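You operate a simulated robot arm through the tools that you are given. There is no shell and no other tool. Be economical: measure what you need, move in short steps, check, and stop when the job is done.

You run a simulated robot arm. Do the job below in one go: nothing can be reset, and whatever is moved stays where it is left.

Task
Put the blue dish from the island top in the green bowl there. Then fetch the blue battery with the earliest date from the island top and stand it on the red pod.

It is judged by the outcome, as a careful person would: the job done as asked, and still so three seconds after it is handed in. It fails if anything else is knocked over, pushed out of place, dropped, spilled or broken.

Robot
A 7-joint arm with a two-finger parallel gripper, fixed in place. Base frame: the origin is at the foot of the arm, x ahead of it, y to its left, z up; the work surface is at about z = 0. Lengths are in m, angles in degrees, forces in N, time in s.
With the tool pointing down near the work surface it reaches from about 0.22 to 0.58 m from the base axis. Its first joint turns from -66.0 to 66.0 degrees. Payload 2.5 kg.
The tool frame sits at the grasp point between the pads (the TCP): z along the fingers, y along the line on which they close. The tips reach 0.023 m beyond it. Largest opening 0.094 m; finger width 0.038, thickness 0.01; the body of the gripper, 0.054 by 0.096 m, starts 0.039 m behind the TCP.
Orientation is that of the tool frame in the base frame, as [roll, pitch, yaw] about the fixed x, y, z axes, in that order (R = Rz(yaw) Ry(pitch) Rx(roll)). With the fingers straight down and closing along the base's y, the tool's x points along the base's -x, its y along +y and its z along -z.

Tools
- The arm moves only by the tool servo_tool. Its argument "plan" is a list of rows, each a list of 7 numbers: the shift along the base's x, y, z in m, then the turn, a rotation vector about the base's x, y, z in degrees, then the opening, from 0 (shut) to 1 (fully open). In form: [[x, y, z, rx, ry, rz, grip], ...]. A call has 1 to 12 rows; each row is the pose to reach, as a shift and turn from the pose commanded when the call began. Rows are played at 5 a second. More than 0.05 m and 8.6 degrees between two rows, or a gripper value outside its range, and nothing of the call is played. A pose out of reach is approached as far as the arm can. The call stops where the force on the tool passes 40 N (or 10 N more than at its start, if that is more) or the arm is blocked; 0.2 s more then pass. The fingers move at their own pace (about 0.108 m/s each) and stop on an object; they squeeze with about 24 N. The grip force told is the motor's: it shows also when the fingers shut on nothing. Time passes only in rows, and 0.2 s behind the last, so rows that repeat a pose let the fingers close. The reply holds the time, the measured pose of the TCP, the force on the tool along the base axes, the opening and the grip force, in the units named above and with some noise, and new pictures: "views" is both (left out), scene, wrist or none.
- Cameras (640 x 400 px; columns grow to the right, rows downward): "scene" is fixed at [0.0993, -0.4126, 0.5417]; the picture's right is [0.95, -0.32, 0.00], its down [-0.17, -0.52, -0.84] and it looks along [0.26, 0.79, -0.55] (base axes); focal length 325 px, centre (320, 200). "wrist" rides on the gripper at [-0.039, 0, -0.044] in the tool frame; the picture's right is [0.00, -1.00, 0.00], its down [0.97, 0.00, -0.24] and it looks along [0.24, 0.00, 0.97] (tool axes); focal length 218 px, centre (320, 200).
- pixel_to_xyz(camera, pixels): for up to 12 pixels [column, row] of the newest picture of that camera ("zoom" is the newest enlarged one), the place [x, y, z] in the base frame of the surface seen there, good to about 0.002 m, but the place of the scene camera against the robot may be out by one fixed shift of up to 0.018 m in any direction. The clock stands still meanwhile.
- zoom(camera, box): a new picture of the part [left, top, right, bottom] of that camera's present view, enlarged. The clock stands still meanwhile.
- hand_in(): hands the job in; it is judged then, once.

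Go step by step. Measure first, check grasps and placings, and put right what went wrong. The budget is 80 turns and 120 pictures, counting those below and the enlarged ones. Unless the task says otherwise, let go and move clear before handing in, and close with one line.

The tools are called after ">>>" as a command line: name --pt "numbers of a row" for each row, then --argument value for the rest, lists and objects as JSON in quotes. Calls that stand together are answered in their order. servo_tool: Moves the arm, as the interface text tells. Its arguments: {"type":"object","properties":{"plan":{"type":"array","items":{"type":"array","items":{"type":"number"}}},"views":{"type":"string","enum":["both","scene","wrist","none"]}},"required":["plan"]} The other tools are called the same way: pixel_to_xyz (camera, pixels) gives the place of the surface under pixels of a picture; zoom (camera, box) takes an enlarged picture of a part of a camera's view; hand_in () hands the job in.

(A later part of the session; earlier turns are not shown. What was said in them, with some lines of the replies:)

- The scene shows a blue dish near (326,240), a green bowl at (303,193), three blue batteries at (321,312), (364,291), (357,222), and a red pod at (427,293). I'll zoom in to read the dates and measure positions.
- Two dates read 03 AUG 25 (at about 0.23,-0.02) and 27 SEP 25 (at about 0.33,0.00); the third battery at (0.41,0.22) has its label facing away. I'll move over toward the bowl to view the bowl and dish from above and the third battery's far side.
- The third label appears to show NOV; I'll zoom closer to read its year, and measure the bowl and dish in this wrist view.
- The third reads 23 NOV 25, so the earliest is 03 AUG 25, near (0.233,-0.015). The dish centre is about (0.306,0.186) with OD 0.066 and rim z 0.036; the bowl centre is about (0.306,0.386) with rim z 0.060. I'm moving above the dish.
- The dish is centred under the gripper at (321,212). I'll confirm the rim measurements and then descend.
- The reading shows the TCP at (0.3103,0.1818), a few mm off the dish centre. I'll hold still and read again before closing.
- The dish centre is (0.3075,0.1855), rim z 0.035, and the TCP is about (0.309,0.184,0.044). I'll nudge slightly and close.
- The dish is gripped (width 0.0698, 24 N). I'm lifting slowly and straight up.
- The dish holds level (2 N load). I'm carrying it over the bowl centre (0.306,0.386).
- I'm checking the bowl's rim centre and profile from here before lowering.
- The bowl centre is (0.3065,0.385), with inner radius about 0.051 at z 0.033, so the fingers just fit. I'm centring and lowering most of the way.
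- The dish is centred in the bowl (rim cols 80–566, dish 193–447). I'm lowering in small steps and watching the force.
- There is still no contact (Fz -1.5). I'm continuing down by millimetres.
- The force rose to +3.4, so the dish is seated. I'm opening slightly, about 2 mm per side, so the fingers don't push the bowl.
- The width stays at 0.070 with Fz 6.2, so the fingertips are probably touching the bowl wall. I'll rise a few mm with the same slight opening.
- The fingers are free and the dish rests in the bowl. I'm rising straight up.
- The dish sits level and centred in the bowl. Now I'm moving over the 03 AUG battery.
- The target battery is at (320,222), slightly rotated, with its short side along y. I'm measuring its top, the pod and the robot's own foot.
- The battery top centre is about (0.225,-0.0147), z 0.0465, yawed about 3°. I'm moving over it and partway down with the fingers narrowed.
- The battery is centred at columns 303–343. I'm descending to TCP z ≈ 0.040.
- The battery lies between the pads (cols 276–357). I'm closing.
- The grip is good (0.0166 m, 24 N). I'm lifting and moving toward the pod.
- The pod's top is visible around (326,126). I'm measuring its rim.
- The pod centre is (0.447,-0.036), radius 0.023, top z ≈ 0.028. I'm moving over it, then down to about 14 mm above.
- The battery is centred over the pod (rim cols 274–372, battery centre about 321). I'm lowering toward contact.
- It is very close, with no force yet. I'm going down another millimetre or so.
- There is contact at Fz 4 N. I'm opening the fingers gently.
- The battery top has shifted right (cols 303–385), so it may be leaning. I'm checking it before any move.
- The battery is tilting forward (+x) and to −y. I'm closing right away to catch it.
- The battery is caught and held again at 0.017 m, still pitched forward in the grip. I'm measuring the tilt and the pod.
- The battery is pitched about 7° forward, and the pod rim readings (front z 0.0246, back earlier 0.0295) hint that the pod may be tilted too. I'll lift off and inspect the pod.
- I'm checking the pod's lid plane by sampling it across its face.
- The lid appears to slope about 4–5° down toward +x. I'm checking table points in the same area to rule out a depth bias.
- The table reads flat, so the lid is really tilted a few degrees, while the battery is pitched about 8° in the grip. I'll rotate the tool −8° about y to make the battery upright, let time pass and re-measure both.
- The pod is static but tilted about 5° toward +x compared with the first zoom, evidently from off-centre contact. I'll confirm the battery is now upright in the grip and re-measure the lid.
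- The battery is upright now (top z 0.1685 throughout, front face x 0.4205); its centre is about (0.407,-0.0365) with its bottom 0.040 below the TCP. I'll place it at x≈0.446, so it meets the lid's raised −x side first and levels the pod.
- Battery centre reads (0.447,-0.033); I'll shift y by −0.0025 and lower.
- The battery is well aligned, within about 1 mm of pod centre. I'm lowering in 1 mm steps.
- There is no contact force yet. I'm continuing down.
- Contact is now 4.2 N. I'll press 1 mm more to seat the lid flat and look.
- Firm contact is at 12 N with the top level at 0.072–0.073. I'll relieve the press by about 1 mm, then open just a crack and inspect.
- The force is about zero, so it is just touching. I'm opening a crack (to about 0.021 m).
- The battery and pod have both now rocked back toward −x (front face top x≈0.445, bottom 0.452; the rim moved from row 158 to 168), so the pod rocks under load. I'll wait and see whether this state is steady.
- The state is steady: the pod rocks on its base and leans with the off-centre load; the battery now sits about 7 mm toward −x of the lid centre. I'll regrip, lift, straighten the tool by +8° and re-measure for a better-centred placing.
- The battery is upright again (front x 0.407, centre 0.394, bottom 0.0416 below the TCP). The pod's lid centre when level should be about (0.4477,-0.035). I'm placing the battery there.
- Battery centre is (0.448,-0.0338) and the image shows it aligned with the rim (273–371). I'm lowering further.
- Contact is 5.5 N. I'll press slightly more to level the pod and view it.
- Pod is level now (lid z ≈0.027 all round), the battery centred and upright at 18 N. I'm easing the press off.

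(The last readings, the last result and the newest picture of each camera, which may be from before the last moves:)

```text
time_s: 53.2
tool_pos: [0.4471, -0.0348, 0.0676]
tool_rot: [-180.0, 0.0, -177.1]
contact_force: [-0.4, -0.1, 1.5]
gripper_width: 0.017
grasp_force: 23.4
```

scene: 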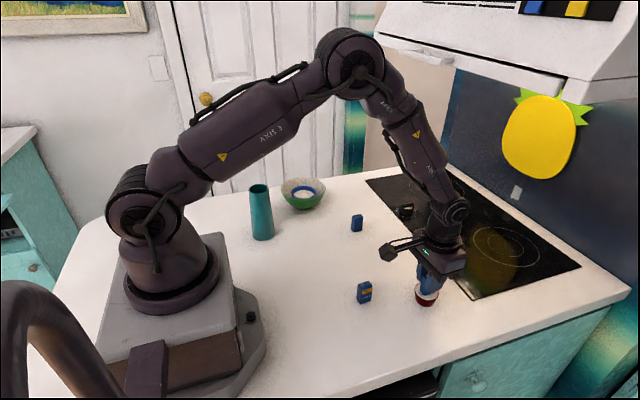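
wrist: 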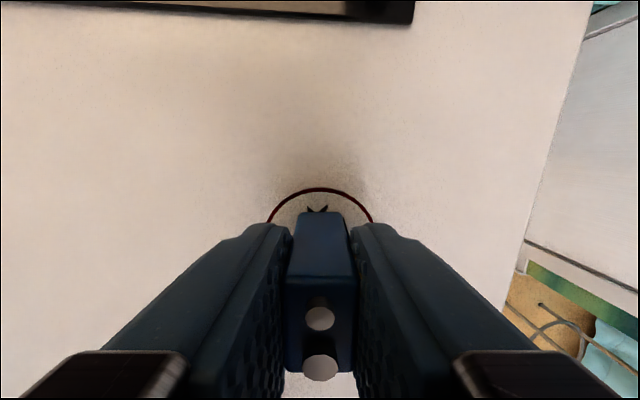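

The force is now about 1.5 N, a good moment to release. I'm opening just a crack.

>>> servo_tool --pt "0 0 0 0 0 0 0.19" --pt "0 0 0 0 0 0 0.2" --pt "0 0 0 0 0 0 0.22" --pt "0 0 0 0 0 0 0.22" --views "wrist"

>>> zoom --camera "scene" --box '[405, 275, 450, 312]'

>>> pixel_to_xyz --camera "wrist" --pixels '[[320, 187], [310, 200], [330, 200], [280, 215], [365, 215], [320, 250], [320, 225], [305, 285], [340, 285], [300, 345], [343, 345]]'

```text
time_s: 54.2
tool_pos: [0.4461, -0.036, 0.0687]
tool_rot: [180.0, 0.1, -177.0]
contact_force: [0.4, -0.5, -0.1]
gripper_width: 0.0208
grasp_force: 0.0
```

wrist: 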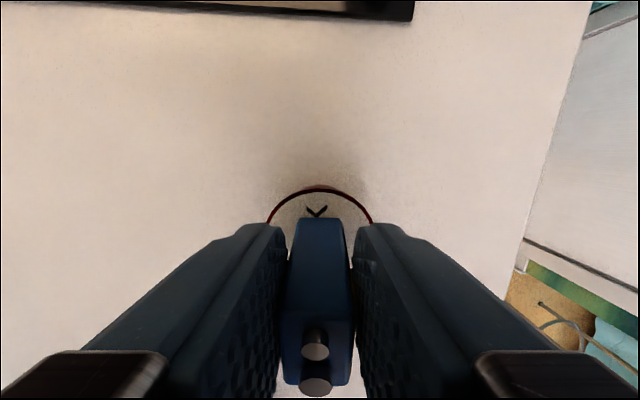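

```text
10.81 times, centred on (428, 294) of scene
```

zoom: 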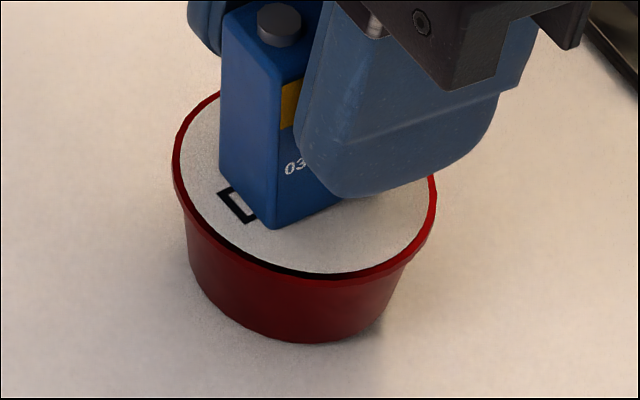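

```text
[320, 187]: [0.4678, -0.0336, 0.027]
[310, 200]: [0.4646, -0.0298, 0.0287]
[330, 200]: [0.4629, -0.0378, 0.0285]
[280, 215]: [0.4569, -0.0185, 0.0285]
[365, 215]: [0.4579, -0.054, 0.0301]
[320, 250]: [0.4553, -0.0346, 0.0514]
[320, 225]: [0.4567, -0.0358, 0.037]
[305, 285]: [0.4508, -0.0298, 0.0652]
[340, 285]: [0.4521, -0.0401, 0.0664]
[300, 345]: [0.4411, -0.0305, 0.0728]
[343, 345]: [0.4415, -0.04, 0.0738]
```

The pod settles a few degrees toward −x each time, evidently resting on a slightly convex base. The battery is well centred on the lid and steady, so I'll open further slowly and check that it stays standing.

>>> servo_tool --pt "0 0 0 0 0 0 0.25" --pt "0 0 0 0 0 0 0.3" --pt "0 0 0 0 0 0 0.36" --pt "0 0 0 0 0 0 0.42" --pt "0 0 0 0 0 0 0.5" --pt "0 0 0 0 0 0 0.5" --pt "0 0 0 0 0 0 0.5" --views "wrist"

>>> zoom --camera "scene" --box '[405, 275, 450, 312]'

```text
time_s: 55.8
tool_pos: [0.4475, -0.0352, 0.0682]
tool_rot: [-180.0, 0.0, -177.0]
contact_force: [-0.7, 0.0, 0.5]
gripper_width: 0.047
grasp_force: 0.0
```

wrist: 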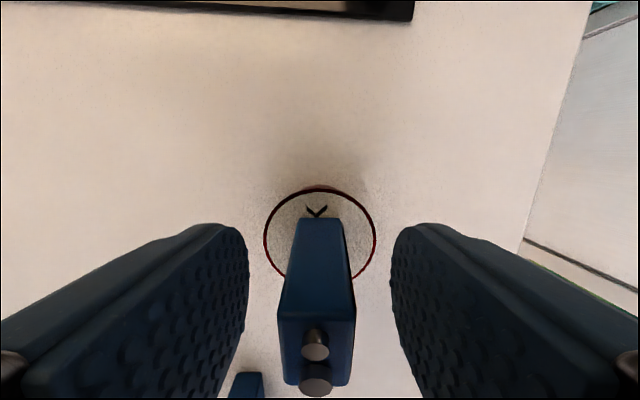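

```text
10.81 times, centred on (428, 294) of scene
```

zoom: 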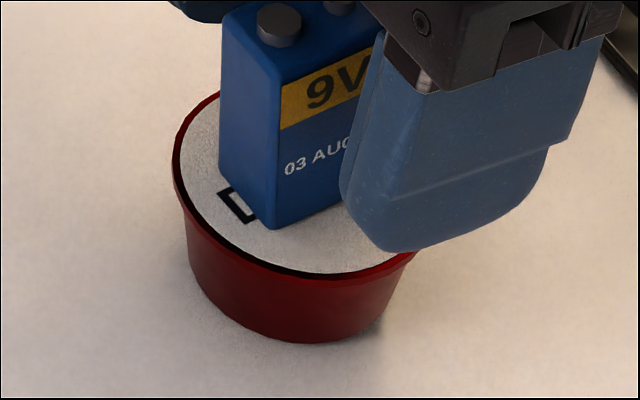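

It stands steady and free of the fingers, centred on the lid. I'll quantify the lean before retreating.

>>> pixel_to_xyz --camera "wrist" --pixels '[[320, 225], [320, 235], [320, 260], [320, 290], [310, 305], [290, 325], [345, 325], [290, 375], [345, 375], [320, 192], [272, 240], [369, 240]]'

>>> pixel_to_xyz --camera "scene" --pixels '[[425, 286], [426, 282], [425, 278], [425, 275], [420, 284], [420, 278], [420, 272], [416, 290], [434, 299], [425, 297]]'

```text
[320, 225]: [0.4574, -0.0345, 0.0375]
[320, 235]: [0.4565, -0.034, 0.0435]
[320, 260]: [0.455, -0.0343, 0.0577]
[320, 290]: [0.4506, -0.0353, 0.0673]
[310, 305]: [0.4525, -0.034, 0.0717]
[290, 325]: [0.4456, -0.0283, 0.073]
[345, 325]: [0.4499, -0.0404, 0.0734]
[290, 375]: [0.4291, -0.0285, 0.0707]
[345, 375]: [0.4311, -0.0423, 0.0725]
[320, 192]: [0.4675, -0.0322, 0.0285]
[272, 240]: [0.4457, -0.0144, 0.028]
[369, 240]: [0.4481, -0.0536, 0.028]
```

```text
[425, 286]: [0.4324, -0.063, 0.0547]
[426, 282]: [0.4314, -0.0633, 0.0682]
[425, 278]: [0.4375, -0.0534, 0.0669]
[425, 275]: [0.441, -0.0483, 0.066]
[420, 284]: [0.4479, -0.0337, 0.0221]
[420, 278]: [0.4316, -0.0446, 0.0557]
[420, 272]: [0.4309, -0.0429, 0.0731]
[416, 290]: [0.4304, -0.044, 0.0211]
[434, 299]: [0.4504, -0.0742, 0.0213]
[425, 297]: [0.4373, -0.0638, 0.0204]
```

The lean is only about 6°, with the battery at the lid's centre and steady. I'm retreating straight up, then back.

>>> servo_tool --pt "0 0 0.005 0 0 0 0.5" --pt "0 0 0.015 0 0 0 0.55" --pt "0 0 0.035 0 0 0 0.6" --pt "0 0 0.06 0 0 0 0.6" --pt "0 0 0.1 0 0 0 0.6" --pt "0 0 0.14 0 0 0 0.6" --pt "-0.04 0.02 0.17 0 0 0 0.6" --pt "-0.08 0.05 0.18 0 0 0 0.6" --pt "-0.08 0.05 0.18 0 0 0 0.6" --pt "-0.08 0.05 0.18 0 0 0 0.6" --pt "-0.08 0.05 0.18 0 0 0 0.6" --pt "-0.08 0.05 0.18 0 0 0 0.6"

>>> zoom --camera "scene" --box '[400, 255, 460, 312]'

```text
refused: row 7 steps farther than a row can; nothing moved
```

```text
7.02 times, centred on (430, 284) of scene
```

zoom: 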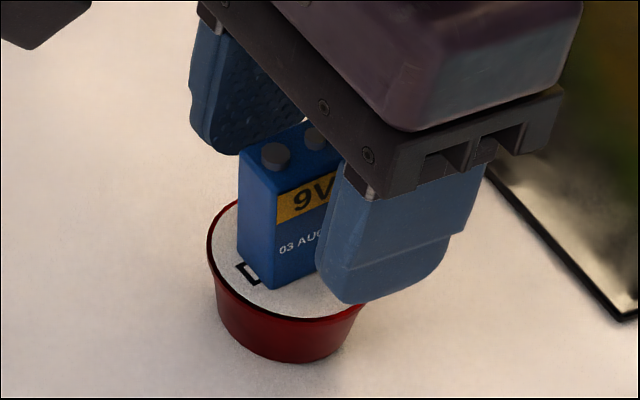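

The plan was refused for too large a step and nothing moved; the zoom shows the battery standing. I'll retry with smaller steps.

>>> servo_tool --pt "0 0 0.005 0 0 0 0.5" --pt "0 0 0.015 0 0 0 0.55" --pt "0 0 0.035 0 0 0 0.6" --pt "0 0 0.06 0 0 0 0.6" --pt "0 0 0.1 0 0 0 0.6" --pt "0 0 0.13 0 0 0 0.6" --pt "-0.03 0.015 0.15 0 0 0 0.6" --pt "-0.06 0.03 0.16 0 0 0 0.6" --pt "-0.08 0.05 0.16 0 0 0 0.6" --pt "-0.08 0.05 0.16 0 0 0 0.6" --pt "-0.08 0.05 0.16 0 0 0 0.6"

>>> zoom --camera "scene" --box '[400, 255, 460, 312]'

```text
time_s: 58.2
tool_pos: [0.3682, 0.015, 0.227]
tool_rot: [180.0, 0.0, -176.9]
contact_force: [-0.1, 0.9, -0.3]
gripper_width: 0.0561
grasp_force: 0.0
```

scene: 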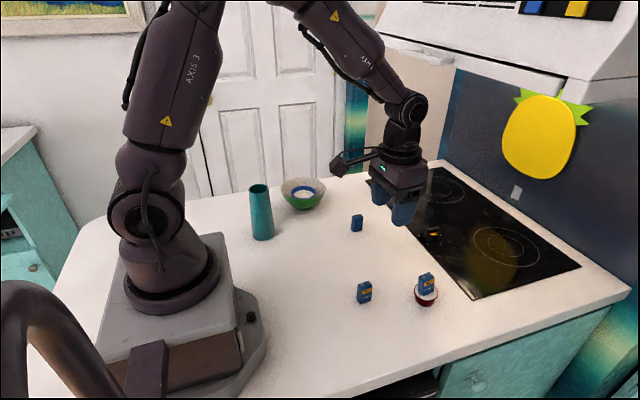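
wrist: 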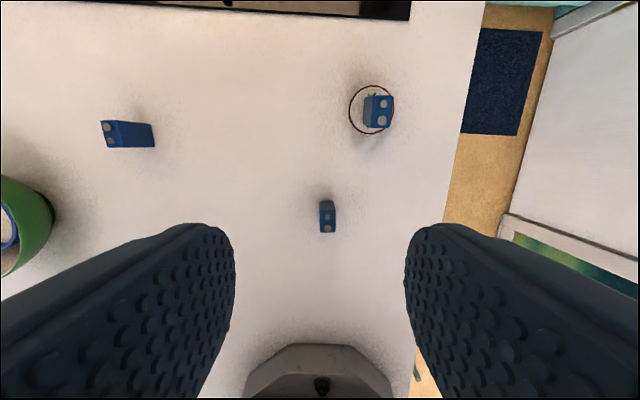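

```text
7.02 times, centred on (430, 284) of scene
```

zoom: 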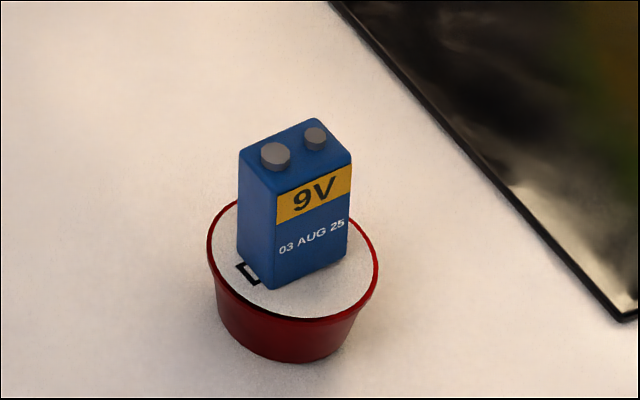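

The 03 AUG 25 battery is standing steadily on the red pod near (427,288), unchanged over the last few seconds. The dish is in the bowl, and the other items are where they were, so I'm handing in.

>>> hand_in

```text
The job is handed in.
```

The blue dish is in the green bowl and the 03 AUG 25 battery, the earliest of the three, is standing on the red pod. The pod rocks under load, so the battery leans about 6°, but it held steady before I handed in.
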